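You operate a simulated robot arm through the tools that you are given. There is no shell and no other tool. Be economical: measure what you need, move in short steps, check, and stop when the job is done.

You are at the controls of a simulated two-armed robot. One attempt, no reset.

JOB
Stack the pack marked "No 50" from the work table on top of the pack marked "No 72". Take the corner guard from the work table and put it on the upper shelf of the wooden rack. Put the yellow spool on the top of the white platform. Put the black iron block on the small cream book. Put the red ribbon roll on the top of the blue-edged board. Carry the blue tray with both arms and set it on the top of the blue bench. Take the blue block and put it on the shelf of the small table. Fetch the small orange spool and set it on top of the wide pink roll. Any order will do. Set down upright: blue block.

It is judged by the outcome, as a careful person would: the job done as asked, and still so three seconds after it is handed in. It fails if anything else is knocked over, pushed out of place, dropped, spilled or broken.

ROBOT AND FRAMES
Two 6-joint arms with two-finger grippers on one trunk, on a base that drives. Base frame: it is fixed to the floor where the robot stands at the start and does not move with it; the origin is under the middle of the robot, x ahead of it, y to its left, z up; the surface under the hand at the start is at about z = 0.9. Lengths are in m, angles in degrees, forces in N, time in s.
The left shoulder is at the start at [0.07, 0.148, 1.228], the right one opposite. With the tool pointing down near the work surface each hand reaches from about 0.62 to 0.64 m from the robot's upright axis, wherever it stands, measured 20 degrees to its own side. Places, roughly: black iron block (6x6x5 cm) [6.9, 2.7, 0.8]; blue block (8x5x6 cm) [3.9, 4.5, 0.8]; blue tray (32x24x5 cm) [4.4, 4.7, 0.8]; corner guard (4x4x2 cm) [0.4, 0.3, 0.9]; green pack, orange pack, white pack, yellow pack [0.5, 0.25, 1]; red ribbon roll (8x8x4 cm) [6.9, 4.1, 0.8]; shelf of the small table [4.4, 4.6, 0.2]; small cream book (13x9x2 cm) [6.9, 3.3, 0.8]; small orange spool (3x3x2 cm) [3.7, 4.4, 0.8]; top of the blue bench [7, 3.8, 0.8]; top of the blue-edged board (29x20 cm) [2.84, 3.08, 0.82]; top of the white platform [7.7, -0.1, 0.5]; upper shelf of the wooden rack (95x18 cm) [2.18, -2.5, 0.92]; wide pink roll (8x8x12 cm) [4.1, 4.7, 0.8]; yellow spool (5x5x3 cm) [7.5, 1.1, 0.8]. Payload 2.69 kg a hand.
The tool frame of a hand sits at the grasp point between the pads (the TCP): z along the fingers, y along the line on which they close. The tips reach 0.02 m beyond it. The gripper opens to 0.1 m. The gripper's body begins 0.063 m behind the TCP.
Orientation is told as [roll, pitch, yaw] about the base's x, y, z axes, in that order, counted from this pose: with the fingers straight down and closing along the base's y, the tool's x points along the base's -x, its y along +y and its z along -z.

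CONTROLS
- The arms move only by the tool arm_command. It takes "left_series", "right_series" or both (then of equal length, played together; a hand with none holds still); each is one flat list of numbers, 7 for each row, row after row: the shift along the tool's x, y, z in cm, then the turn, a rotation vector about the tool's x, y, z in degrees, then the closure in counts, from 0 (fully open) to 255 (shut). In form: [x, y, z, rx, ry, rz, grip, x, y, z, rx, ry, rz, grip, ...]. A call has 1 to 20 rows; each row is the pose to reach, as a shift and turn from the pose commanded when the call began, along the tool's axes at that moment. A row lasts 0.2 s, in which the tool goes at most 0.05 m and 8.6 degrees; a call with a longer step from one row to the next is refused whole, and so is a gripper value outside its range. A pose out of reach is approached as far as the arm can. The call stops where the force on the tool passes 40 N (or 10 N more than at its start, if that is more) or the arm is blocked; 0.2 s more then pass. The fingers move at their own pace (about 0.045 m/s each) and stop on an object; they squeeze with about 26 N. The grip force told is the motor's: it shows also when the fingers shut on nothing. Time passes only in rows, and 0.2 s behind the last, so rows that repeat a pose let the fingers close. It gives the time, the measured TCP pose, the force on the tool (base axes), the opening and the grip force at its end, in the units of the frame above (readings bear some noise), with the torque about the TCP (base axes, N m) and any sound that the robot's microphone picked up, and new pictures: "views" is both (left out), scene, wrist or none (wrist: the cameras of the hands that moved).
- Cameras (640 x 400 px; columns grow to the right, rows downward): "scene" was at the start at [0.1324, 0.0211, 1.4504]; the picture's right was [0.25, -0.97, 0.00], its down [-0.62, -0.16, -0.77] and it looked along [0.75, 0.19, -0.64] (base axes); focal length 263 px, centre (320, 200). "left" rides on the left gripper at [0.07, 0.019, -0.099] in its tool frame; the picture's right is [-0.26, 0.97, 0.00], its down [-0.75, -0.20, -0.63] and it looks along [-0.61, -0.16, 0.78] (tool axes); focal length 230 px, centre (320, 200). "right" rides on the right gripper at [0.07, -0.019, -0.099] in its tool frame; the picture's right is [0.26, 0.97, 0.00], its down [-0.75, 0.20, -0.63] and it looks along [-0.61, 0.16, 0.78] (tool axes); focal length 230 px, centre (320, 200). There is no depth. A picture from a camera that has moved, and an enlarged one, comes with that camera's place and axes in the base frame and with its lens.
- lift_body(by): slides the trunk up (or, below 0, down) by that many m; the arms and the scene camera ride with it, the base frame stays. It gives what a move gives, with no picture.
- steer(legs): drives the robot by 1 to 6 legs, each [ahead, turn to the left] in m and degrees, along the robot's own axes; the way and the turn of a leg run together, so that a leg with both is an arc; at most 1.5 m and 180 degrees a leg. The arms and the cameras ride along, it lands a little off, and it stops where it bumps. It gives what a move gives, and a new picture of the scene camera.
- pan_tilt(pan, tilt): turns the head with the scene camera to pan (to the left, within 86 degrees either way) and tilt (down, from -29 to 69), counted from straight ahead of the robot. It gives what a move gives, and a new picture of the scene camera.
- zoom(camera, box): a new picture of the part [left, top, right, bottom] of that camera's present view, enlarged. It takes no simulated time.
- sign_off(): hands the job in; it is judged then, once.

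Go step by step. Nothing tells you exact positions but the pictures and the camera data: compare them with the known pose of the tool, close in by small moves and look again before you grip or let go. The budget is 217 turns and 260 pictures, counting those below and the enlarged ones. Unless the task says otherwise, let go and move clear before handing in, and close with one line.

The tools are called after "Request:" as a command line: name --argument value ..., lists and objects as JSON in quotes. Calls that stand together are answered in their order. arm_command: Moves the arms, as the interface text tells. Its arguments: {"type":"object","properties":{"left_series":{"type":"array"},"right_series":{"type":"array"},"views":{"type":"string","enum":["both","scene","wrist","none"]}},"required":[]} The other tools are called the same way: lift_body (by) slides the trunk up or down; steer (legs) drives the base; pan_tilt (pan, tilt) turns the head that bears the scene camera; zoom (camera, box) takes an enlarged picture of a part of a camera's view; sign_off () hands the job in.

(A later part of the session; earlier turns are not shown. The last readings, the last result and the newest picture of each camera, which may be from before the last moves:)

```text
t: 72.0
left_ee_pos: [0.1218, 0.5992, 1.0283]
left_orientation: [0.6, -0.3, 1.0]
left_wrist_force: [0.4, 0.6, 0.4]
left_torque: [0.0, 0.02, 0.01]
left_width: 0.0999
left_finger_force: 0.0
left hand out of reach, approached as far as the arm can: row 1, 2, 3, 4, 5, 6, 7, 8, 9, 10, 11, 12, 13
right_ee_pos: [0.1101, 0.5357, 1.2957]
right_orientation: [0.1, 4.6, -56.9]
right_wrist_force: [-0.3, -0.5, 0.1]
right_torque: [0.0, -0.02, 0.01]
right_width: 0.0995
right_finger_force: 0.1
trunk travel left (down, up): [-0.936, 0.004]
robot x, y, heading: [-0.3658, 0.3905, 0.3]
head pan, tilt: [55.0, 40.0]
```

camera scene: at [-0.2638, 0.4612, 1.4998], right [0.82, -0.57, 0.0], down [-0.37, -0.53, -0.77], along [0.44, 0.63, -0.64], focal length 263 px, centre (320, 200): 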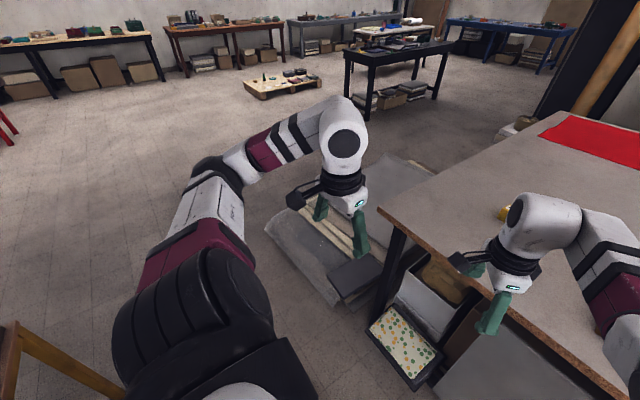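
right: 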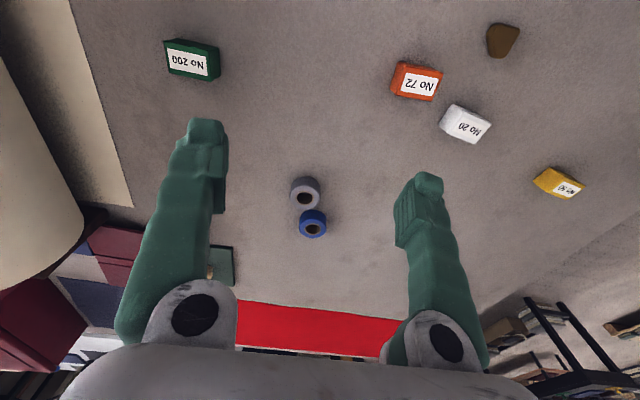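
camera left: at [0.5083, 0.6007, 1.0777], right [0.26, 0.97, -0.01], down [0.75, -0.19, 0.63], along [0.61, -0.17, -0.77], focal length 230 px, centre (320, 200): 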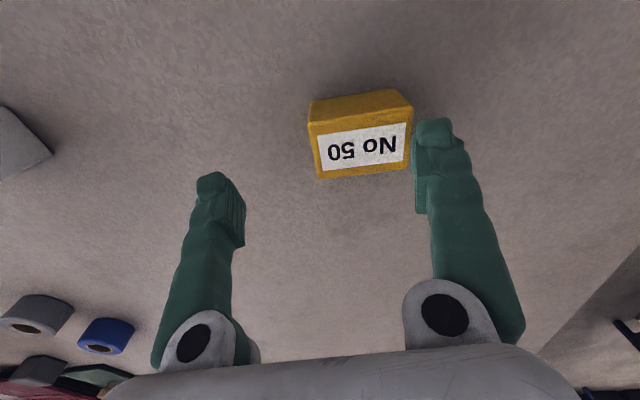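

Exactly straight-down sits at a wrist limit; tilting the fingers slightly inward/forward frees it. I'll tilt by about 10° inward and 4° forward, then scan motions.

Request:
arm_command --left_series '[0, 0, 0, 5, -2, 0, 0, 0, 0, 0, 10, -4, 0, 0, -4, 0, 0, 10, -4, 0, 0, -4, 0, 4, 10, -4, 0, 0, -4, 0, 8, 10, -4, 0, 0, -7, 0, 9, 10, -4, 0, 0, -10, 0, 9, 10, -4, 0, 0, -12, 0, 9, 10, -4, 0, 0, -9, 0, 7, 10, -4, 0, 0, -6, 0, 5, 10, -4, 0, 0, -3, 0, 3, 10, -4, 0, 0, 0, 0, 0, 10, -4, 0, 0, 4, 0, 0, 10, -4, 0, 0, 8, 0, 0, 10, -4, 0, 0, 4, 0, 0, 10, -4, 0, 0, 0, -3, 0, 10, -4, 0, 0, 0, -6, 0, 10, -4, 0, 0, 0, -3, 0, 10, -4, 0, 0, 0, 0, 0, 10, -4, 0, 0]' --views "none"

```text
t: 76.0
left_ee_pos: [0.1243, 0.6026, 1.0256]
left_orientation: [-9.5, -3.9, 0.4]
left_wrist_force: [-0.3, 0.2, -0.7]
left_torque: [-0.08, 0.05, -0.01]
left_width: 0.1
left_finger_force: 0.1
left hand out of reach, approached as far as the arm can: row 3, 4, 5, 6, 7, 8, 9, 10, 11
right_ee_pos: [0.1107, 0.539, 1.2917]
right_orientation: [-0.5, 4.9, -56.9]
right_wrist_force: [-0.3, -0.5, 0.6]
right_torque: [0.0, 0.0, 0.0]
right_width: 0.0998
right_finger_force: 0.1
trunk travel left (down, up): [-0.936, 0.004]
robot x, y, heading: [-0.3648, 0.3889, 0.3]
head pan, tilt: [55.0, 40.0]
```

Inward and sideways motion is now free; forward is a stretch limit (about 0.55 m from the shoulder). Tilting the fingers forward should extend it, so I'll go to pitch −20° with the trunk at start height and scan forward.

Request:
lift_body --by -0.15

Request:
arm_command --left_series '[1, 0, -2, -4, -5, 0, 0, 2, 0, -4, -8, -10, 0, 0, 2, 0, -5, -9.5, -16, 0, 0, 0, 0, -5, -9.5, -16, 0, 0, -2, 0, -5, -9.5, -16, 0, 0, -4, 0, -5, -9.5, -16, 0, 0, -5, 0, -5, -9.5, -16, 0, 0, -6, 0, -5, -9.5, -16, 0, 0, -7, 0, -5, -9.5, -16, 0, 0, -8, 0, -5, -9.5, -16, 0, 0, -9, 0, -5, -9.5, -16, 0, 0]' --views "none"

```text
t: 77.8
left_ee_pos: [0.1234, 0.5996, 0.8772]
left_orientation: [-9.3, -3.9, 0.4]
left_wrist_force: [-0.1, 0.2, 0.4]
left_torque: [-0.04, -0.01, -0.04]
left_width: 0.1001
left_finger_force: 0.0
right_ee_pos: [0.1119, 0.5345, 1.1457]
right_orientation: [0.0, 4.7, -56.9]
right_wrist_force: [-0.2, 1.0, 0.4]
right_torque: [0.0, 0.01, 0.0]
right_width: 0.1001
right_finger_force: 0.0
trunk travel left (down, up): [-0.786, 0.154]
robot x, y, heading: [-0.3646, 0.3955, 0.1]
head pan, tilt: [55.0, 40.0]
```

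```text
t: 80.0
left_ee_pos: [0.1973, 0.6055, 0.9317]
left_orientation: [-0.2, -20.1, 1.5]
left_wrist_force: [-0.1, -0.3, 0.8]
left_torque: [0.0, 0.03, -0.01]
left_width: 0.1001
left_finger_force: 0.0
right_ee_pos: [0.116, 0.5324, 1.1445]
right_orientation: [1.1, 4.3, -57.6]
right_wrist_force: [0.3, -0.1, -0.2]
right_torque: [-0.01, 0.01, -0.01]
right_width: 0.1
right_finger_force: 0.1
trunk travel left (down, up): [-0.786, 0.154]
robot x, y, heading: [-0.3653, 0.3891, 0.1]
head pan, tilt: [55.0, 40.0]
stopped in row 10 (right hand): the force on the tool passed its limit at 51 N (the readings are from after the stop); the commanded pose is now the measured one
```

The left arm brushed the right hand; I'll park the right hand on its own side with a similar forward tilt.

Request:
arm_command --right_series '[-3, -3, 0, 0, 0, -7, 0, -6, -6, 0, 0, -3, -14, 0, -9, -9, 0, 0, -6, -21, 0, -12, -12, 0, 0, -9, -28, 0, -15, -15, 0, 0, -12, -35, 0, -18, -18, 0, 0, -12, -42, 0, -21, -21, 0, 0, -12, -49, 0, -24, -24, 0, 0, -12, -56, 0]' --views "none"

```text
t: 81.8
left_ee_pos: [0.2022, 0.5993, 0.9312]
left_orientation: [0.2, -19.9, 1.2]
left_wrist_force: [0.1, -0.6, -0.6]
left_torque: [0.04, 0.03, 0.0]
left_width: 0.1
left_finger_force: 0.1
right_ee_pos: [0.2499, 0.2111, 1.1383]
right_orientation: [-0.7, -8.0, -4.8]
right_wrist_force: [0.1, -0.3, -0.8]
right_torque: [0.07, 0.01, 0.03]
right_width: 0.1
right_finger_force: 0.0
right hand out of reach, approached as far as the arm can: row 1, 2, 3, 4, 5, 6, 7, 8
trunk travel left (down, up): [-0.786, 0.154]
robot x, y, heading: [-0.3636, 0.3895, -0.2]
head pan, tilt: [55.0, 40.0]
```

Now bring the right hand in, with pitch about −20.

Request:
arm_command --right_series '[0, 0, 0, 0, -6, 2, 0, 2, 0, 0, 0, -12, 4, 0, 5, 0, 0, 0, -12, 4, 0, 9, 0, 0, 0, -12, 4, 0, 13, 0, 0, 0, -12, 4, 0, 17, 0, 0, 0, -12, 4, 0, 20, 0, 0, 0, -12, 4, 0]' --left_series '[0, 0, -4, 0, 0, 0, 0, 1, 0, -8, 0, 0, 0, 0, 2, 0, -11, 0, 0, 0, 0, 2, 0, -11, 0, 0, 0, 0, 2, 0, -11, 0, 0, 0, 0, 2, 0, -11, 0, 0, 0, 0, 2, 0, -11, 0, 0, 0, 0]' --views "none"

```text
t: 83.4
left_ee_pos: [0.1541, 0.6176, 1.011]
left_orientation: [-0.3, -20.3, 1.5]
left_wrist_force: [0.1, -1.1, 0.3]
left_torque: [0.03, 0.0, 0.0]
left_width: 0.1002
left_finger_force: 0.1
left hand out of reach, approached as far as the arm can: row 3, 4, 5, 6, 7
right_ee_pos: [0.2231, 0.2198, 1.062]
right_orientation: [0.0, -20.8, -8.5]
right_wrist_force: [0.0, 0.6, -0.2]
right_torque: [0.02, -0.01, 0.0]
right_width: 0.0999
right_finger_force: 0.1
right hand out of reach, approached as far as the arm can: row 1, 2, 3, 4, 5, 6, 7
trunk travel left (down, up): [-0.786, 0.154]
robot x, y, heading: [-0.3662, 0.3941, 0.0]
head pan, tilt: [55.0, 40.0]
```

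The right hand seems stretched-stuck; I'll free it with a tilt toward the centre and pull it in and up.

Request:
arm_command --right_series '[0, 0, 0, -5, 0, 0, 0, 0, 0, 0, -10, 0, 0, 0, 4, 0, 0, -10, 0, 0, 0, 8, 0, 0, -10, 0, 0, 0, 12, 0, 0, -10, 0, 0, 0, 16, 0, -2, -10, 0, 0, 0, 18, 0, -5, -10, 0, 0, 0, 18, 0, -9, -10, 0, 0, 0]' --views "none"

```text
t: 85.2
left_ee_pos: [0.1536, 0.6174, 1.0117]
left_orientation: [-0.5, -20.3, 1.4]
left_wrist_force: [0.1, 0.7, 0.6]
left_torque: [-0.04, -0.02, 0.01]
left_width: 0.0998
left_finger_force: 0.0
right_ee_pos: [0.0168, 0.1618, 1.0644]
right_orientation: [10.8, -21.0, -8.7]
right_wrist_force: [-0.1, 0.3, -0.2]
right_torque: [-0.02, 0.0, 0.01]
right_width: 0.1001
right_finger_force: 0.0
right hand out of reach, approached as far as the arm can: row 4, 5, 6, 7, 8
trunk travel left (down, up): [-0.786, 0.154]
robot x, y, heading: [-0.3692, 0.387, 0.1]
head pan, tilt: [55.0, 40.0]
```

Both hands are usable now. I'll drive forward 0.40 m and pan to view the yellow pack.

Request:
lift_body --by 0.05

Request:
steer --legs '[[0.4, 0]]'

Request:
pan_tilt --pan 15 --tilt 60

```text
t: 86.1
left_ee_pos: [0.1541, 0.6171, 1.0608]
left_orientation: [-0.3, -20.3, 1.5]
left_wrist_force: [1.3, -0.4, -0.2]
left_torque: [0.02, 0.01, -0.02]
left_width: 0.1
left_finger_force: 0.0
right_ee_pos: [0.0165, 0.1623, 1.1137]
right_orientation: [10.8, -21.0, -8.7]
right_wrist_force: [0.2, -0.6, -0.7]
right_torque: [0.01, -0.01, -0.01]
right_width: 0.1001
right_finger_force: 0.0
trunk travel left (down, up): [-0.836, 0.104]
robot x, y, heading: [-0.3616, 0.3913, -0.0]
head pan, tilt: [55.0, 40.0]
```

```text
t: 88.6
left_ee_pos: [0.551, 0.6199, 1.0639]
left_orientation: [-0.3, -20.3, 1.7]
left_wrist_force: [-0.6, -0.3, 1.0]
left_torque: [-0.02, 0.0, 0.0]
left_width: 0.1003
left_finger_force: 0.1
right_ee_pos: [0.4149, 0.1653, 1.1136]
right_orientation: [10.8, -21.2, -8.4]
right_wrist_force: [0.0, 0.4, 1.0]
right_torque: [0.02, -0.01, -0.01]
right_width: 0.1001
right_finger_force: 0.0
trunk travel left (down, up): [-0.836, 0.104]
robot x, y, heading: [0.032, 0.3919, 0.5]
head pan, tilt: [55.0, 40.0]
camera scene: at [0.1306, 0.4625, 1.5002], right [0.82, -0.57, 0.0], down [-0.36, -0.53, -0.77], along [0.44, 0.63, -0.64], focal length 263 px, centre (320, 200)
```

scene: 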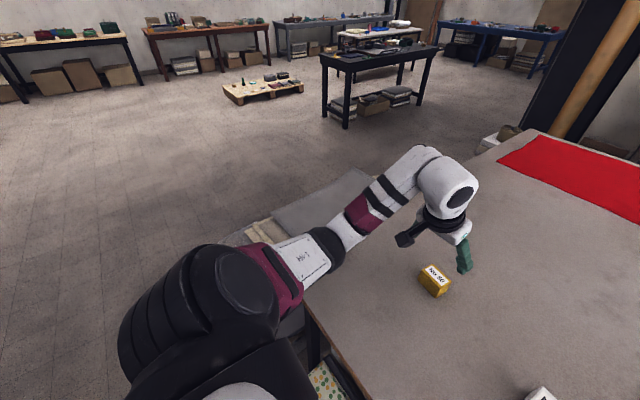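

```text
t: 89.7
left_ee_pos: [0.5527, 0.6211, 1.0628]
left_orientation: [-0.4, -20.3, 1.7]
left_wrist_force: [0.3, 0.5, 0.8]
left_torque: [-0.01, 0.03, -0.02]
left_width: 0.1
left_finger_force: 0.1
right_ee_pos: [0.4184, 0.1655, 1.1129]
right_orientation: [10.8, -21.1, -8.5]
right_wrist_force: [0.0, -0.7, 0.0]
right_torque: [0.02, -0.01, 0.0]
right_width: 0.0999
right_finger_force: 0.0
trunk travel left (down, up): [-0.836, 0.104]
robot x, y, heading: [0.0359, 0.3932, 0.1]
head pan, tilt: [15.0, 60.0]
camera scene: at [0.1482, 0.4104, 1.4733], right [0.27, -0.96, 0.0], down [-0.83, -0.23, -0.5], along [0.48, 0.13, -0.87], focal length 263 px, centre (320, 200)
```

scene: 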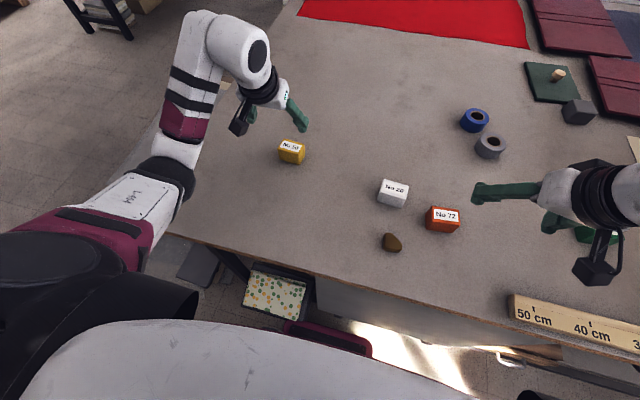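

I'll align over the pack: forward 3 cm, right 1.3 cm, small yaw, then view from the wrist.

Request:
arm_command --left_series '[-1.5, -0.7, 0.5, 0, 0, 1.5, 0, -2.9, -1.3, 1.06, 0, 0, 3, 0, -2.9, -1.3, 1.06, 0, 0, 3, 0]' --views "wrist"

```text
t: 90.5
left_ee_pos: [0.583, 0.6081, 1.0616]
left_orientation: [0.9, -20.3, -1.4]
left_wrist_force: [-0.8, 0.4, -0.4]
left_torque: [-0.01, -0.01, -0.01]
left_width: 0.1
left_finger_force: 0.1
right_ee_pos: [0.4164, 0.1655, 1.1146]
right_orientation: [10.7, -21.0, -8.4]
right_wrist_force: [-0.5, 0.3, -0.1]
right_torque: [-0.01, 0.01, 0.02]
right_width: 0.1
right_finger_force: 0.1
trunk travel left (down, up): [-0.836, 0.104]
robot x, y, heading: [0.0323, 0.3866, 0.1]
head pan, tilt: [15.0, 60.0]
camera left: at [0.4833, 0.6282, 1.132], right [0.26, 0.96, 0.1], down [0.48, -0.22, 0.85], along [0.84, -0.17, -0.52], focal length 230 px, centre (320, 200)
```

left: 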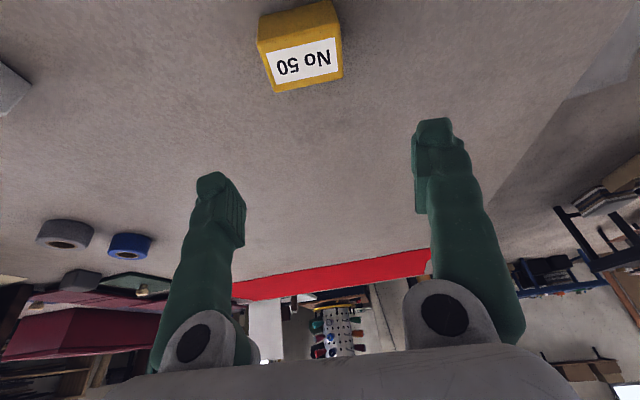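

Alignment looks right. Lower the trunk 9 cm and check.

Request:
lift_body --by -0.09

Request:
zoom --camera "left" --box '[160, 0, 480, 200]'

```text
t: 91.7
left_ee_pos: [0.5827, 0.6088, 0.9715]
left_orientation: [0.9, -20.2, -1.5]
left_wrist_force: [0.4, 0.0, 0.0]
left_torque: [0.01, 0.04, -0.03]
left_width: 0.0999
left_finger_force: 0.0
right_ee_pos: [0.4172, 0.166, 1.0235]
right_orientation: [10.8, -21.0, -8.4]
right_wrist_force: [0.1, -0.2, 0.4]
right_torque: [-0.02, 0.05, -0.02]
right_width: 0.0998
right_finger_force: 0.1
trunk travel left (down, up): [-0.746, 0.194]
robot x, y, heading: [0.0334, 0.3934, 0.3]
head pan, tilt: [15.0, 60.0]
```

```text
2.00 times, centred on (320, 100) of left
camera zoom: at [0.4833, 0.628, 1.0421], right [0.26, 0.96, 0.1], down [0.48, -0.22, 0.85], along [0.84, -0.17, -0.52], focal length 460 px, centre (320, 400)
```

zoom: 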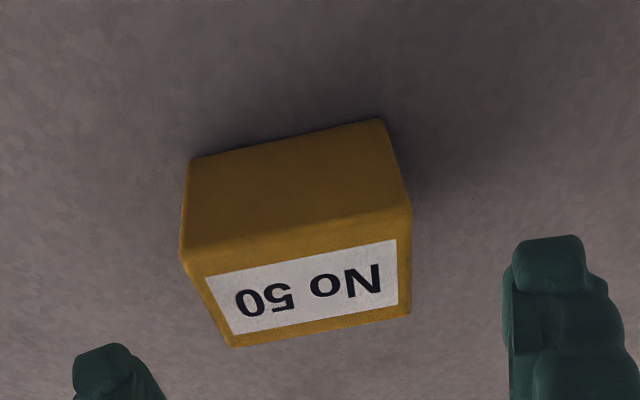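

The pack is centred between the fingers at about (0.579, 0.609). Descend 4.5 cm and close.

Request:
arm_command --left_series '[0.9, 0, 2, 0, 0, 1, 0, 1.9, 0, 4.1, 0, 0, 2, 0, 1.9, 0, 4.1, 0, 0, 2, 120, 1.9, 0, 4.1, 0, 0, 2, 200, 1.9, 0, 4.1, 0, 0, 2, 255, 1.9, 0, 4.1, 0, 0, 2, 255, 1.9, 0, 4.1, 0, 0, 2, 255]' --views "wrist"

```text
t: 93.3
left_ee_pos: [0.579, 0.6072, 0.9258]
left_orientation: [1.2, -20.2, -3.0]
left_wrist_force: [-0.3, -0.2, -0.3]
left_torque: [-0.03, 0.0, 0.0]
left_width: 0.0631
left_finger_force: 25.6
right_ee_pos: [0.417, 0.1663, 1.0244]
right_orientation: [10.8, -21.1, -8.4]
right_wrist_force: [0.4, 0.9, 0.0]
right_torque: [0.03, -0.01, -0.01]
right_width: 0.1
right_finger_force: 0.1
trunk travel left (down, up): [-0.746, 0.194]
robot x, y, heading: [0.0337, 0.3957, 0.4]
head pan, tilt: [15.0, 60.0]
camera left: at [0.4797, 0.6293, 0.9961], right [0.29, 0.95, 0.11], down [0.48, -0.24, 0.85], along [0.83, -0.19, -0.52], focal length 230 px, centre (320, 200)
```

left: 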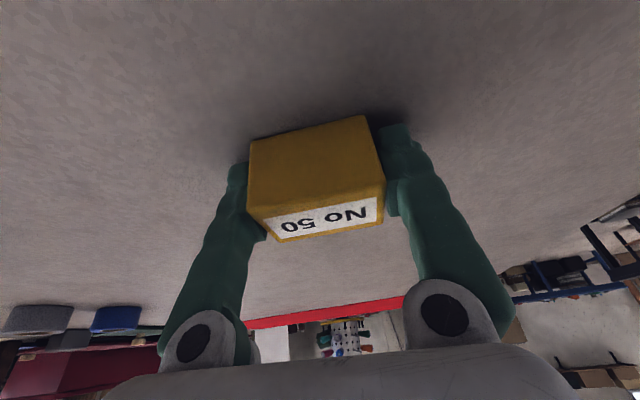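

Gripped (width 6.3 cm). Lift by the trunk, then shift the base back toward the orange pack.

Request:
lift_body --by 0.15

Request:
steer --legs '[[-0.34, 0], [0, -58], [0.47, 0], [0, 58]]'

```text
t: 95.1
left_ee_pos: [0.5786, 0.6069, 1.0756]
left_orientation: [1.3, -20.1, -3.0]
left_wrist_force: [0.4, 0.1, 0.1]
left_torque: [0.0, 0.0, 0.02]
left_width: 0.0002
left_finger_force: 25.7
right_ee_pos: [0.4183, 0.1639, 1.1725]
right_orientation: [10.7, -21.1, -8.5]
right_wrist_force: [-0.1, 0.2, -1.0]
right_torque: [-0.01, -0.01, 0.03]
right_width: 0.1
right_finger_force: 0.0
trunk travel left (down, up): [-0.896, 0.044]
robot x, y, heading: [0.035, 0.3929, 0.4]
head pan, tilt: [15.0, 60.0]
```

```text
t: 104.9
left_ee_pos: [0.4905, 0.2297, 1.0773]
left_orientation: [1.2, -20.3, -1.3]
left_wrist_force: [1.0, 0.7, 0.2]
left_torque: [0.02, -0.01, 0.0]
left_width: 0.0
left_finger_force: 26.3
right_ee_pos: [0.3436, -0.2173, 1.1731]
right_orientation: [10.9, -21.0, -6.6]
right_wrist_force: [0.8, -0.2, 0.3]
right_torque: [-0.01, 0.02, 0.01]
right_width: 0.1
right_finger_force: 0.1
trunk travel left (down, up): [-0.896, 0.044]
robot x, y, heading: [-0.0482, -0.0052, 2.3]
head pan, tilt: [15.0, 60.0]
camera scene: at [0.0659, 0.0175, 1.5333], right [0.3, -0.96, 0.0], down [-0.83, -0.26, -0.5], along [0.48, 0.15, -0.87], focal length 263 px, centre (320, 200)
```

scene: 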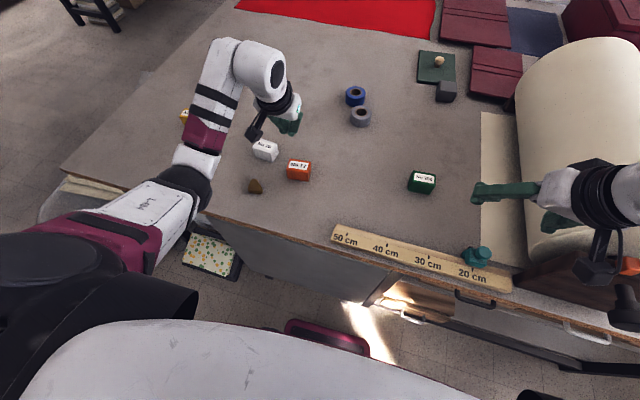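

The grip slipped during the lift: the fingers are shut on nothing and the yellow pack is still near its place. I'll drive back and regrip more carefully.

Request:
steer --legs '[[0, -58], [-0.47, 0], [0, 55.7], [0.34, 0]]'

Request:
arm_command --left_series '[0, 0, 0, 0, 0, 0, 0, 0, 0, 0, 0, 0, 0, 0, 0, 0, 0, 0, 0, 0, 0, 0, 0, 0, 0, 0, 0, 0, 0, 0, 0, 0, 0, 0, 0]' --views "wrist"

```text
t: 114.6
left_ee_pos: [0.578, 0.6051, 1.0786]
left_orientation: [1.3, -20.4, -3.2]
left_wrist_force: [-0.3, -0.4, 0.2]
left_torque: [-0.01, -0.05, -0.03]
left_width: 0.0
left_finger_force: 25.6
right_ee_pos: [0.4145, 0.1628, 1.1749]
right_orientation: [10.8, -21.2, -8.4]
right_wrist_force: [0.5, 0.0, -0.2]
right_torque: [0.03, -0.06, 0.01]
right_width: 0.0999
right_finger_force: 0.1
trunk travel left (down, up): [-0.896, 0.044]
robot x, y, heading: [0.0371, 0.3953, 0.2]
head pan, tilt: [15.0, 60.0]
camera scene: at [0.1456, 0.4081, 1.5335], right [0.26, -0.96, 0.0], down [-0.83, -0.23, -0.5], along [0.48, 0.13, -0.86], focal length 263 px, centre (320, 200)
```

scene: 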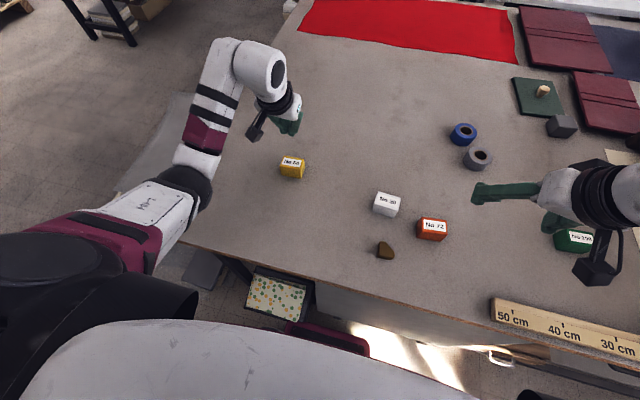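

```text
t: 115.8
left_ee_pos: [0.5796, 0.6052, 1.0762]
left_orientation: [1.1, -20.3, -3.1]
left_wrist_force: [0.0, 0.0, -0.3]
left_torque: [0.01, 0.01, 0.0]
left_width: 0.0998
left_finger_force: 0.0
right_ee_pos: [0.417, 0.1624, 1.1727]
right_orientation: [10.8, -21.1, -8.5]
right_wrist_force: [0.4, 0.3, 0.0]
right_torque: [-0.01, -0.01, -0.01]
right_width: 0.0999
right_finger_force: 0.0
trunk travel left (down, up): [-0.896, 0.044]
robot x, y, heading: [0.031, 0.391, 0.3]
head pan, tilt: [15.0, 60.0]
camera left: at [0.4799, 0.6268, 1.1465], right [0.29, 0.95, 0.11], down [0.47, -0.24, 0.85], along [0.83, -0.19, -0.52], focal length 230 px, centre (320, 200)
```

left: 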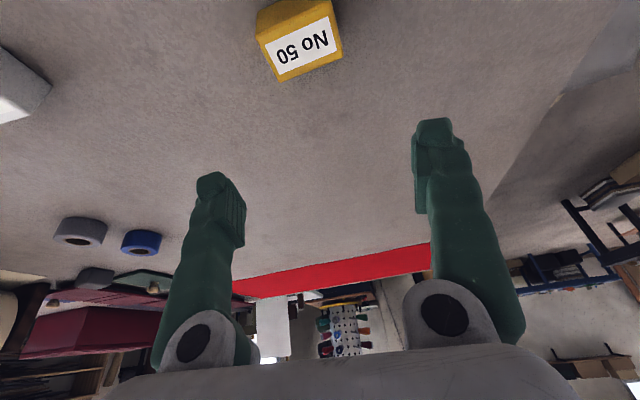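

I'll lower again and look closely before regripping.

Request:
lift_body --by -0.105

Request:
zoom --camera "left" --box '[160, 0, 480, 200]'

```text
t: 117.2
left_ee_pos: [0.5814, 0.6054, 0.9713]
left_orientation: [1.2, -20.3, -3.2]
left_wrist_force: [0.3, -0.6, 0.1]
left_torque: [-0.02, 0.0, 0.01]
left_width: 0.1002
left_finger_force: 0.1
right_ee_pos: [0.4172, 0.1638, 1.0675]
right_orientation: [10.8, -21.1, -8.5]
right_wrist_force: [1.0, -0.5, 0.5]
right_torque: [0.01, 0.03, 0.03]
right_width: 0.1
right_finger_force: 0.0
trunk travel left (down, up): [-0.791, 0.149]
robot x, y, heading: [0.0351, 0.3898, 0.0]
head pan, tilt: [15.0, 60.0]
```

```text
2.00 times, centred on (320, 100) of left
camera zoom: at [0.4802, 0.6269, 1.0414], right [0.29, 0.95, 0.11], down [0.47, -0.24, 0.85], along [0.83, -0.19, -0.52], focal length 460 px, centre (320, 400)
```

zoom: 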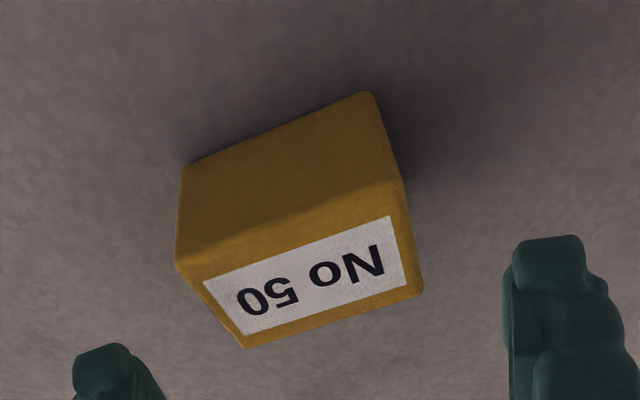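

The pack shifted slightly (centre about (0.570, 0.607), yaw ~0). I'll realign, close with more settling, and lift 2 cm with the arm to check the grip and weight.

Request:
arm_command --left_series '[1.3, 0.1, 1.9, 1.2, 0, -3.2, 0, 2.57, 0.2, 3.85, 1.2, 0, -3.2, 0, 2.57, 0.2, 3.85, 1.2, 0, -3.2, 100, 2.57, 0.2, 3.85, 1.2, 0, -3.2, 200, 2.57, 0.2, 3.85, 1.2, 0, -3.2, 255, 2.57, 0.2, 3.85, 1.2, 0, -3.2, 255, 2.57, 0.2, 3.85, 1.2, 0, -3.2, 255, 2.57, 0.2, 3.85, 1.2, 0, -3.2, 255]' --views "none"

Request:
arm_command --left_series '[-0.17, 0, -0.47, 0, 0, 0, 255, -0.34, 0, -0.94, 0, 0, 0, 255, -0.51, 0, -1.4, 0, 0, 0, 255, -0.68, 0, -1.88, 0, 0, 0, 255, -0.68, 0, -1.88, 0, 0, 0, 255]' --views "wrist"

```text
t: 119.0
left_ee_pos: [0.5678, 0.6074, 0.9259]
left_orientation: [-1.2, -20.3, 0.3]
left_wrist_force: [-0.6, -0.6, -0.3]
left_torque: [0.0, 0.03, 0.01]
left_width: 0.0624
left_finger_force: 26.0
right_ee_pos: [0.417, 0.1622, 1.0691]
right_orientation: [10.8, -20.9, -8.5]
right_wrist_force: [-1.4, 0.0, -0.1]
right_torque: [-0.02, 0.02, 0.0]
right_width: 0.1002
right_finger_force: 0.1
trunk travel left (down, up): [-0.791, 0.149]
robot x, y, heading: [0.0343, 0.3886, 0.4]
head pan, tilt: [15.0, 60.0]
```

```text
t: 120.2
left_ee_pos: [0.5692, 0.6092, 0.9459]
left_orientation: [-1.1, -20.3, 0.1]
left_wrist_force: [0.3, 0.5, -0.4]
left_torque: [0.0, 0.0, 0.0]
left_width: 0.0625
left_finger_force: 26.1
right_ee_pos: [0.4173, 0.1631, 1.0682]
right_orientation: [10.9, -21.0, -8.5]
right_wrist_force: [-0.1, -0.1, 0.3]
right_torque: [0.02, -0.02, 0.02]
right_width: 0.1001
right_finger_force: 0.2
trunk travel left (down, up): [-0.791, 0.149]
robot x, y, heading: [0.0354, 0.3895, 0.3]
head pan, tilt: [15.0, 60.0]
camera left: at [0.4687, 0.6291, 1.0156], right [0.24, 0.97, 0.07], down [0.49, -0.19, 0.85], along [0.84, -0.17, -0.51], focal length 230 px, centre (320, 200)
```

left: 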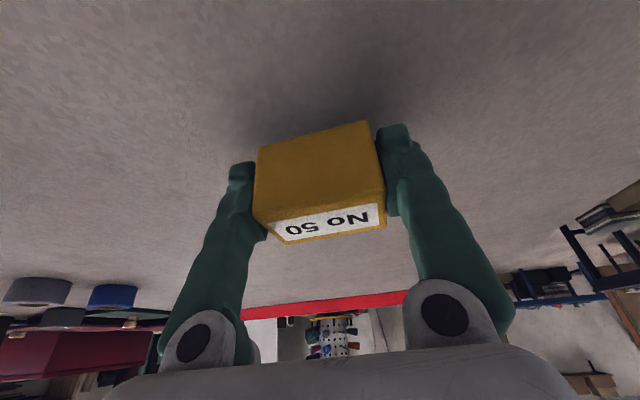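

Held so far. Lift by a small trunk step and check the width.

Request:
lift_body --by 0.04

Request:
lift_body --by 0.04

```text
t: 121.0
left_ee_pos: [0.5692, 0.6085, 0.9862]
left_orientation: [-1.1, -20.2, 0.2]
left_wrist_force: [0.3, 1.3, -0.9]
left_torque: [0.01, 0.01, -0.02]
left_width: 0.0625
left_finger_force: 26.2
right_ee_pos: [0.4167, 0.1633, 1.1077]
right_orientation: [10.8, -21.0, -8.5]
right_wrist_force: [-0.3, 0.4, 0.8]
right_torque: [0.03, 0.0, -0.01]
right_width: 0.1
right_finger_force: 0.0
trunk travel left (down, up): [-0.831, 0.109]
robot x, y, heading: [0.0323, 0.39, 0.3]
head pan, tilt: [15.0, 60.0]
```

```text
t: 121.8
left_ee_pos: [0.5687, 0.6089, 1.0252]
left_orientation: [-1.1, -20.2, 0.1]
left_wrist_force: [-0.1, 0.0, -0.6]
left_torque: [-0.04, 0.01, 0.01]
left_width: 0.0626
left_finger_force: 26.1
right_ee_pos: [0.4167, 0.1626, 1.1476]
right_orientation: [10.9, -21.0, -8.6]
right_wrist_force: [-0.4, -0.5, 0.0]
right_torque: [-0.04, -0.01, 0.01]
right_width: 0.1001
right_finger_force: 0.1
trunk travel left (down, up): [-0.871, 0.069]
robot x, y, heading: [0.0325, 0.3923, 0.4]
head pan, tilt: [15.0, 60.0]
```

Holding well. Drive to the orange pack.

Request:
steer --legs '[[-0.34, 0], [0, -58], [0.47, 0], [0, 56.5]]'

Request:
zoom --camera "left" --box '[0, 0, 640, 400]'

```text
t: 128.8
left_ee_pos: [0.4019, -0.3084, 1.0206]
left_orientation: [-1.0, -18.1, -57.8]
left_wrist_force: [-2.9, 11.4, -0.6]
left_torque: [-0.18, -0.06, -0.32]
left_width: 0.064
left_finger_force: 26.3
right_ee_pos: [-0.0563, -0.4259, 1.1489]
right_orientation: [10.8, -21.2, -66.5]
right_wrist_force: [0.1, -0.6, 0.3]
right_torque: [0.01, -0.01, 0.01]
right_width: 0.0998
right_finger_force: 0.1
trunk travel left (down, up): [-0.871, 0.069]
robot x, y, heading: [-0.0647, 0.016, -57.3]
head pan, tilt: [15.0, 60.0]
stopped in leg 3: the force on the tool passed its limit at 62 N (the readings are from after the stop); the commanded pose is now the measured one
camera scene: at [0.0103, -0.067, 1.5085], right [-0.67, -0.74, 0.0], down [-0.64, 0.58, -0.5], along [0.37, -0.34, -0.87], focal length 263 px, centre (320, 200)
```

scene: 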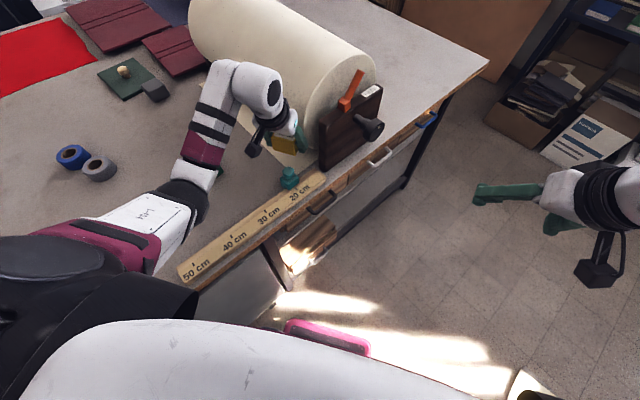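

```text
1.00 times, centred on (320, 200) of left (not enlarged: the box is as wide or as high as the picture)
camera zoom: at [0.3656, -0.2163, 1.0927], right [0.95, 0.3, 0.07], down [0.11, -0.54, 0.83], along [0.29, -0.79, -0.55], focal length 230 px, centre (320, 200)
```

zoom: 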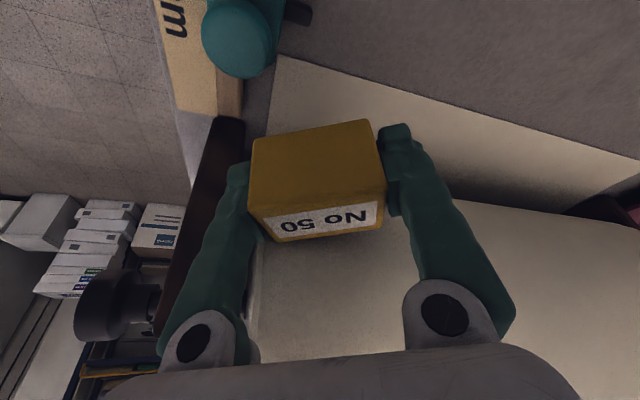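

The gripper bumped the paper-roll stand on the right. I'll back off slightly and turn left away from it.

Request:
steer --legs '[[-0.04, 0], [0, 57.3]]'

```text
t: 132.2
left_ee_pos: [0.4432, 0.2662, 1.02]
left_orientation: [-0.9, -18.3, -0.4]
left_wrist_force: [0.4, 0.0, -0.6]
left_torque: [0.03, 0.01, 0.03]
left_width: 0.0631
left_finger_force: 26.5
right_ee_pos: [0.2931, -0.1812, 1.1473]
right_orientation: [10.8, -21.1, -9.2]
right_wrist_force: [0.4, -0.3, -0.2]
right_torque: [0.0, 0.01, -0.01]
right_width: 0.0998
right_finger_force: 0.0
trunk travel left (down, up): [-0.871, 0.069]
robot x, y, heading: [-0.0877, 0.0492, 0.0]
head pan, tilt: [15.0, 60.0]
camera scene: at [0.028, 0.0672, 1.5082], right [0.26, -0.97, 0.0], down [-0.84, -0.22, -0.5], along [0.48, 0.13, -0.87], focal length 263 px, centre (320, 200)
```

scene: 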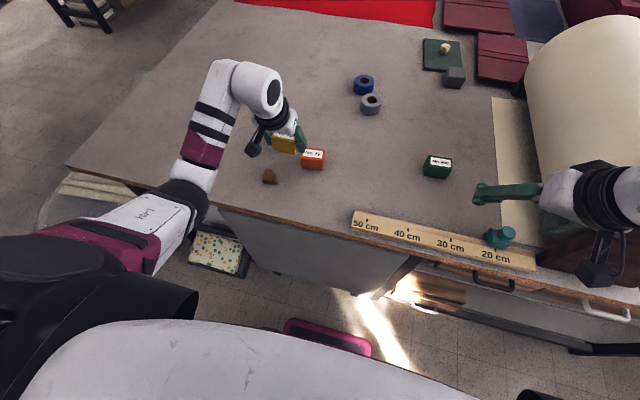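

Now creep 3 cm forward, then move over the orange pack at (0.485, 0.206) with about 10° yaw and pitch restored.

Request:
steer --legs '[[0.035, 0]]'

Request:
arm_command --left_series '[0, -1.5, 0, 0, -1, -2.5, 255, 0, -3, 0, 0.5, -2, -5, 255, 0, -4.5, 0, 0.9, -2, -7.5, 255, -0.3, -6, 0, 0.9, -2, -10, 255, -0.6, -6, 0.2, 0.9, -2, -10, 255]' --views "wrist"

Request:
zoom --camera "scene" --box '[220, 100, 380, 200]'

```text
t: 133.1
left_ee_pos: [0.4714, 0.2666, 1.0237]
left_orientation: [-1.0, -18.8, -0.4]
left_wrist_force: [-0.1, 0.2, 0.2]
left_torque: [-0.02, -0.03, 0.01]
left_width: 0.0628
left_finger_force: 26.6
right_ee_pos: [0.3207, -0.1809, 1.1508]
right_orientation: [10.8, -21.4, -9.1]
right_wrist_force: [0.8, -0.6, 0.1]
right_torque: [-0.02, 0.01, 0.01]
right_width: 0.0999
right_finger_force: 0.1
trunk travel left (down, up): [-0.871, 0.069]
robot x, y, heading: [-0.0527, 0.0456, -0.1]
head pan, tilt: [15.0, 60.0]
camera scene: at [0.0546, 0.0684, 1.5089], right [0.26, -0.97, 0.0], down [-0.83, -0.22, -0.5], along [0.49, 0.13, -0.86], focal length 263 px, centre (320, 200)
```

scene: 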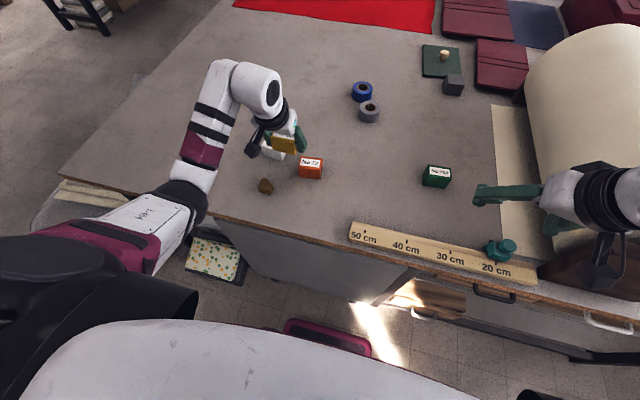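

```text
t: 134.3
left_ee_pos: [0.4821, 0.2136, 1.0242]
left_orientation: [-5.6, -19.6, 10.1]
left_wrist_force: [0.2, 0.5, -0.1]
left_torque: [-0.04, 0.03, 0.01]
left_width: 0.0627
left_finger_force: 26.5
left hand out of reach, approached as far as the arm can: row 4, 5
right_ee_pos: [0.3281, -0.1801, 1.1489]
right_orientation: [10.7, -21.2, -9.1]
right_wrist_force: [0.6, 0.0, 0.4]
right_torque: [-0.01, -0.01, 0.03]
right_width: 0.0999
right_finger_force: 0.1
trunk travel left (down, up): [-0.871, 0.069]
robot x, y, heading: [-0.0517, 0.0519, 0.0]
head pan, tilt: [15.0, 60.0]
camera left: at [0.3796, 0.2236, 1.0919], right [0.1, 0.99, 0.0], down [0.51, -0.05, 0.86], along [0.86, -0.09, -0.51], focal length 230 px, centre (320, 200)
```

left: 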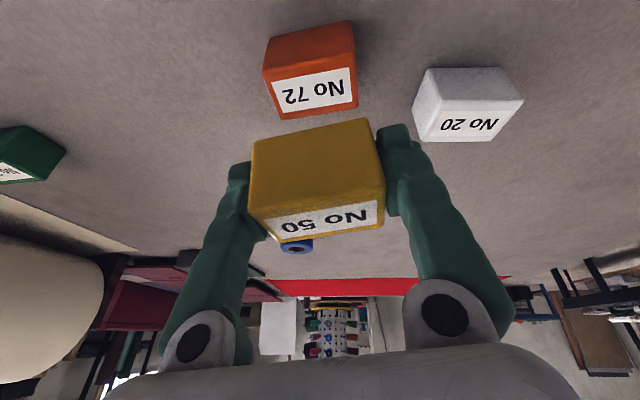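

```text
4.00 times, centred on (300, 150) of scene
camera zoom: at [0.0631, 0.0684, 1.5082], right [0.26, -0.97, 0.0], down [-0.84, -0.22, -0.5], along [0.48, 0.13, -0.87], focal length 1052 px, centre (400, 400)
```

zoom: 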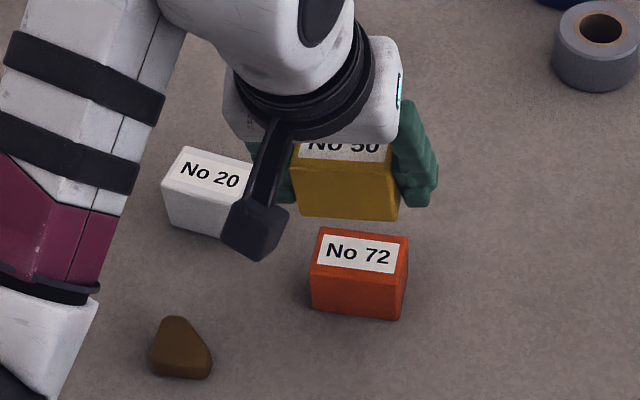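

I need roll restored (the tool-z turn on a tilted tool added roll). Orange's top centre is (0.481, 0.208). Correct orientation and position.

Request:
arm_command --left_series '[0, -0.3, 0, -1.5, -0.3, 1.9, 255, 0.1, -0.6, 0, -3.1, -0.6, 3.8, 255, 0.1, -0.6, 0, -3.1, -0.6, 3.8, 255]' --views "none"

```text
t: 135.1
left_ee_pos: [0.4807, 0.2345, 1.0342]
left_orientation: [-1.6, -20.4, 6.2]
left_wrist_force: [-0.7, -0.5, -0.3]
left_torque: [-0.02, -0.04, 0.03]
left_width: 0.0625
left_finger_force: 25.8
left hand out of reach, approached as far as the arm can: row 1, 2, 3
right_ee_pos: [0.3272, -0.1811, 1.1485]
right_orientation: [10.8, -21.1, -9.1]
right_wrist_force: [0.3, 0.2, -0.3]
right_torque: [0.02, -0.03, 0.0]
right_width: 0.1001
right_finger_force: 0.0
trunk travel left (down, up): [-0.871, 0.069]
robot x, y, heading: [-0.0505, 0.0497, -0.0]
head pan, tilt: [15.0, 60.0]
```

The base should sit 5.5 cm further right. A small S-manoeuvre.

Request:
steer --legs '[[-0.2, 0], [0, -15], [0.21, 0], [0, 15]]'

Request:
arm_command --left_series '[0, 0, 0, 0, 0, 0, 255]' --views "wrist"

```text
t: 139.7
left_ee_pos: [0.4858, 0.1758, 1.0329]
left_orientation: [-1.5, -20.5, 5.9]
left_wrist_force: [0.1, 0.3, -0.6]
left_torque: [0.02, 0.06, 0.03]
left_width: 0.0623
left_finger_force: 26.3
right_ee_pos: [0.3302, -0.2393, 1.1478]
right_orientation: [10.8, -21.1, -9.3]
right_wrist_force: [0.4, -1.5, -0.1]
right_torque: [0.03, -0.02, 0.03]
right_width: 0.1002
right_finger_force: 0.1
trunk travel left (down, up): [-0.871, 0.069]
robot x, y, heading: [-0.0519, -0.0025, -0.5]
head pan, tilt: [15.0, 60.0]
camera scene: at [0.0668, 0.0114, 1.5081], right [0.25, -0.97, 0.0], down [-0.84, -0.22, -0.5], along [0.48, 0.13, -0.87], focal length 263 px, centre (320, 200)
```

scene: 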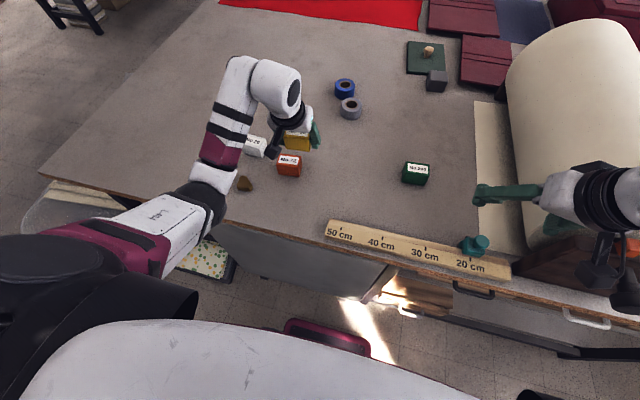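

```text
t: 140.1
left_ee_pos: [0.4826, 0.1778, 1.0318]
left_orientation: [-1.6, -20.4, 5.9]
left_wrist_force: [0.4, 0.3, 0.0]
left_torque: [-0.02, 0.0, 0.01]
left_width: 0.0622
left_finger_force: 26.5
right_ee_pos: [0.3287, -0.2385, 1.1485]
right_orientation: [10.6, -21.2, -9.4]
right_wrist_force: [-0.8, -0.2, -1.0]
right_torque: [-0.01, 0.01, 0.0]
right_width: 0.0999
right_finger_force: 0.1
trunk travel left (down, up): [-0.871, 0.069]
robot x, y, heading: [-0.0521, -0.0027, -0.1]
head pan, tilt: [15.0, 60.0]
camera left: at [0.3815, 0.1882, 1.1025], right [0.15, 0.99, 0.06], down [0.5, -0.13, 0.86], along [0.85, -0.1, -0.51], focal length 230 px, centre (320, 200)
```

left: 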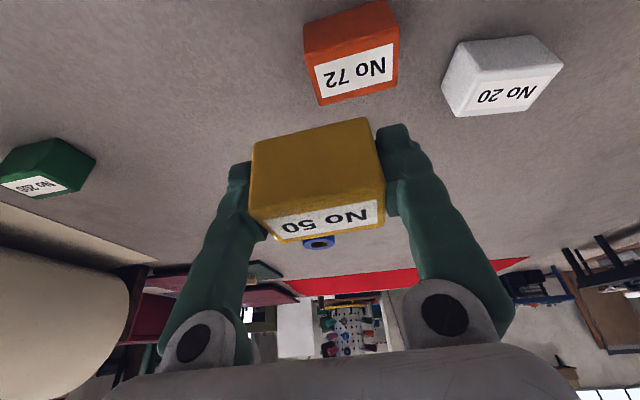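

Shift left 3 cm to be over the orange pack, and check with a zoom.

Request:
arm_command --left_series '[0, 1, 0, 0, 0, 0, 255, 0.2, 2, 0, 0, 0, 0, 255, 0.2, 2.9, 0, 0, 0, 0, 255, 0.2, 2.9, 0, 0, 0, 0, 255]' --views "none"

Request:
lift_body --by -0.035

Request:
zoom --camera "left" --box '[160, 0, 480, 200]'

Request:
zoom --camera "scene" --box '[220, 90, 380, 190]'

```text
t: 141.1
left_ee_pos: [0.4802, 0.2071, 1.0321]
left_orientation: [-1.6, -20.3, 6.0]
left_wrist_force: [-0.1, 0.0, -0.8]
left_torque: [-0.01, 0.01, 0.0]
left_width: 0.0623
left_finger_force: 25.6
right_ee_pos: [0.3284, -0.2372, 1.1484]
right_orientation: [10.7, -21.1, -9.3]
right_wrist_force: [-0.4, -0.1, 0.7]
right_torque: [0.0, -0.01, -0.02]
right_width: 0.1
right_finger_force: 0.1
trunk travel left (down, up): [-0.871, 0.069]
robot x, y, heading: [-0.0488, -0.0033, -0.4]
head pan, tilt: [15.0, 60.0]
```

```text
t: 141.9
left_ee_pos: [0.4793, 0.2059, 0.9973]
left_orientation: [-1.7, -20.5, 6.0]
left_wrist_force: [0.0, -1.1, -0.7]
left_torque: [-0.02, 0.0, 0.01]
left_width: 0.0623
left_finger_force: 25.8
right_ee_pos: [0.329, -0.2397, 1.1131]
right_orientation: [10.7, -21.1, -9.3]
right_wrist_force: [-0.5, -0.6, -0.4]
right_torque: [-0.01, 0.02, 0.0]
right_width: 0.1002
right_finger_force: 0.1
trunk travel left (down, up): [-0.836, 0.104]
robot x, y, heading: [-0.0496, -0.0038, -0.7]
head pan, tilt: [15.0, 60.0]
```

```text
2.00 times, centred on (320, 100) of left
camera zoom: at [0.3773, 0.2168, 1.0661], right [0.15, 0.99, 0.06], down [0.5, -0.13, 0.86], along [0.85, -0.1, -0.51], focal length 460 px, centre (320, 400)
```

zoom: 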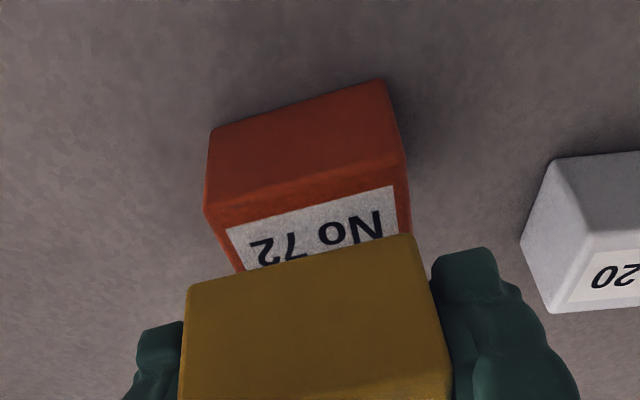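

```text
4.00 times, centred on (300, 140) of scene
camera zoom: at [0.0652, 0.0132, 1.4732], right [0.25, -0.97, 0.0], down [-0.84, -0.22, -0.5], along [0.48, 0.13, -0.87], focal length 1052 px, centre (400, 440)
```

zoom: 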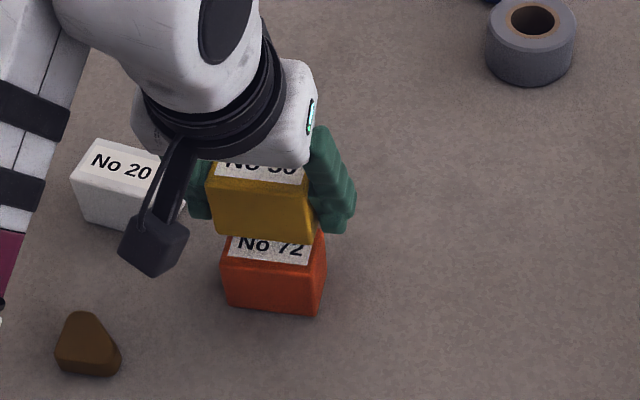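

Yellow is within about 4 mm of orange's centre. Fine-correct and lower.

Request:
arm_command --left_series '[0.4, 0.4, -0.1, 0, 0, 0, 255, 0.4, 0.4, -0.1, 0, 0, 0, 255]' --views "none"

Request:
lift_body --by -0.022

Request:
zoom --camera "scene" --box '[220, 80, 380, 180]'

```text
t: 142.5
left_ee_pos: [0.4746, 0.2087, 0.9966]
left_orientation: [-1.7, -20.4, 5.9]
left_wrist_force: [-0.6, -0.9, -0.4]
left_torque: [0.0, 0.01, 0.0]
left_width: 0.0622
left_finger_force: 26.6
right_ee_pos: [0.3268, -0.2386, 1.1125]
right_orientation: [10.7, -21.1, -9.3]
right_wrist_force: [0.4, 0.1, -0.2]
right_torque: [0.05, 0.01, -0.02]
right_width: 0.1
right_finger_force: 0.0
trunk travel left (down, up): [-0.836, 0.104]
robot x, y, heading: [-0.0527, -0.0042, -0.3]
head pan, tilt: [15.0, 60.0]
```

```text
t: 143.2
left_ee_pos: [0.4741, 0.2099, 0.9749]
left_orientation: [-1.6, -20.4, 6.1]
left_wrist_force: [0.5, 0.5, -0.5]
left_torque: [0.0, 0.01, -0.03]
left_width: 0.062
left_finger_force: 25.8
right_ee_pos: [0.3293, -0.2368, 1.0914]
right_orientation: [10.7, -21.1, -9.2]
right_wrist_force: [0.1, -0.6, 0.4]
right_torque: [0.0, 0.01, -0.02]
right_width: 0.1
right_finger_force: 0.1
trunk travel left (down, up): [-0.814, 0.126]
robot x, y, heading: [-0.0479, -0.0021, -0.2]
head pan, tilt: [15.0, 60.0]
```

```text
4.00 times, centred on (300, 130) of scene
camera zoom: at [0.0655, 0.0131, 1.4512], right [0.25, -0.97, 0.0], down [-0.84, -0.22, -0.5], along [0.48, 0.13, -0.87], focal length 1052 px, centre (400, 480)
```

zoom: 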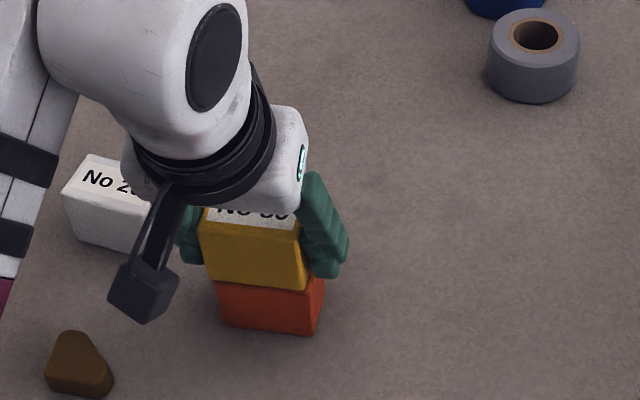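

Slight shift right by 3 mm, then lower the last few millimetres and check contact.

Request:
arm_command --left_series '[0, -0.35, 0, 0, 0, 0, 255, 0.1, -0.35, 0.28, 0, 0, 0, 255, 0.15, -0.35, 0.42, 0, 0, 0, 255, 0.15, -0.35, 0.42, 0, 0, 0, 255]' --views "none"

Request:
zoom --camera "scene" --box '[240, 105, 320, 165]'

```text
t: 144.2
left_ee_pos: [0.4746, 0.2063, 0.9709]
left_orientation: [-1.7, -20.6, 6.0]
left_wrist_force: [1.7, 0.3, 5.0]
left_torque: [0.14, 0.03, -0.05]
left_width: 0.0621
left_finger_force: 26.0
right_ee_pos: [0.3273, -0.2371, 1.0921]
right_orientation: [10.7, -21.2, -9.3]
right_wrist_force: [0.2, 0.6, -0.6]
right_torque: [0.0, 0.0, 0.01]
right_width: 0.1
right_finger_force: 0.1
trunk travel left (down, up): [-0.814, 0.126]
robot x, y, heading: [-0.0467, -0.0043, -0.0]
head pan, tilt: [15.0, 60.0]
```

```text
6.67 times, centred on (280, 135) of scene
camera zoom: at [0.0647, 0.0128, 1.4514], right [0.25, -0.97, 0.0], down [-0.84, -0.22, -0.5], along [0.48, 0.13, -0.87], focal length 1753 px, centre (587, 633)
```

zoom: 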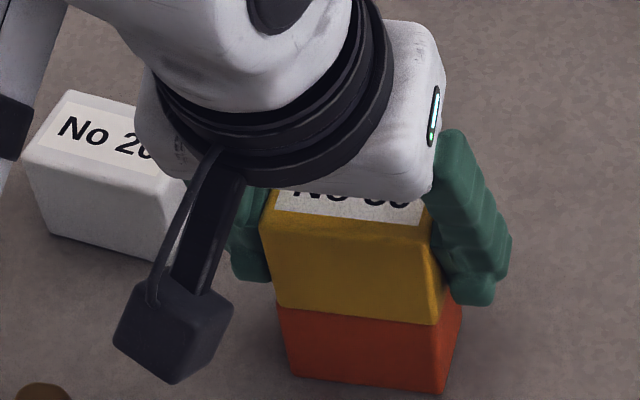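

Contact is made (5 N) and the packs are aligned. Release, then raise with the trunk.

Request:
arm_command --left_series '[0, 0, 0, 0, 0, 0, 200, 0, 0, 0, 0, 0, 0, 120, 0, 0, 0, 0, 0, 0, 60, 0, 0, 0, 0, 0, 0, 0, 0, 0, 0, 0, 0, 0, 0]' --views "none"

Request:
lift_body --by 0.12

Request:
zoom --camera "scene" --box '[200, 100, 400, 225]'

```text
t: 145.4
left_ee_pos: [0.4753, 0.2077, 0.9701]
left_orientation: [-1.6, -20.4, 6.0]
left_wrist_force: [-0.9, 0.2, 0.1]
left_torque: [0.01, 0.01, -0.05]
left_width: 0.1
left_finger_force: 0.0
right_ee_pos: [0.3279, -0.237, 1.0909]
right_orientation: [10.7, -21.2, -9.3]
right_wrist_force: [0.1, -1.2, 0.5]
right_torque: [0.0, 0.0, -0.02]
right_width: 0.1002
right_finger_force: 0.0
trunk travel left (down, up): [-0.814, 0.126]
robot x, y, heading: [-0.05, -0.0043, -0.5]
head pan, tilt: [15.0, 60.0]
```

```text
t: 146.9
left_ee_pos: [0.4747, 0.2057, 1.0898]
left_orientation: [-1.6, -20.4, 5.9]
left_wrist_force: [1.5, -0.5, 0.2]
left_torque: [0.02, 0.02, 0.0]
left_width: 0.0997
left_finger_force: 0.0
right_ee_pos: [0.3285, -0.2377, 1.2121]
right_orientation: [10.6, -21.2, -9.3]
right_wrist_force: [-0.7, -0.4, -0.2]
right_torque: [-0.02, 0.01, -0.01]
right_width: 0.0997
right_finger_force: 0.2
trunk travel left (down, up): [-0.934, 0.006]
robot x, y, heading: [-0.0493, -0.0032, -0.5]
head pan, tilt: [15.0, 60.0]
```

```text
3.20 times, centred on (300, 162) of scene
camera zoom: at [0.0654, 0.0131, 1.5712], right [0.25, -0.97, 0.0], down [-0.84, -0.22, -0.5], along [0.48, 0.13, -0.87], focal length 842 px, centre (384, 320)
```

zoom: 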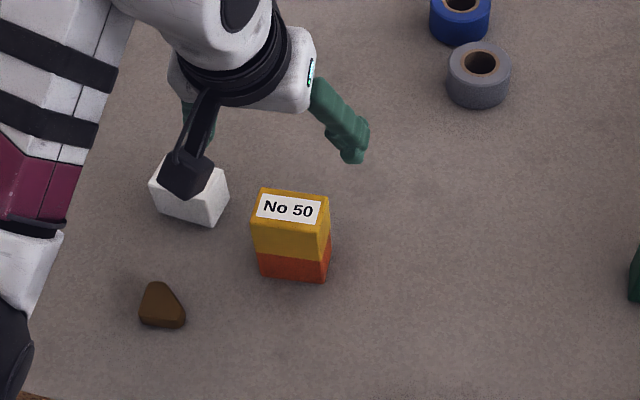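

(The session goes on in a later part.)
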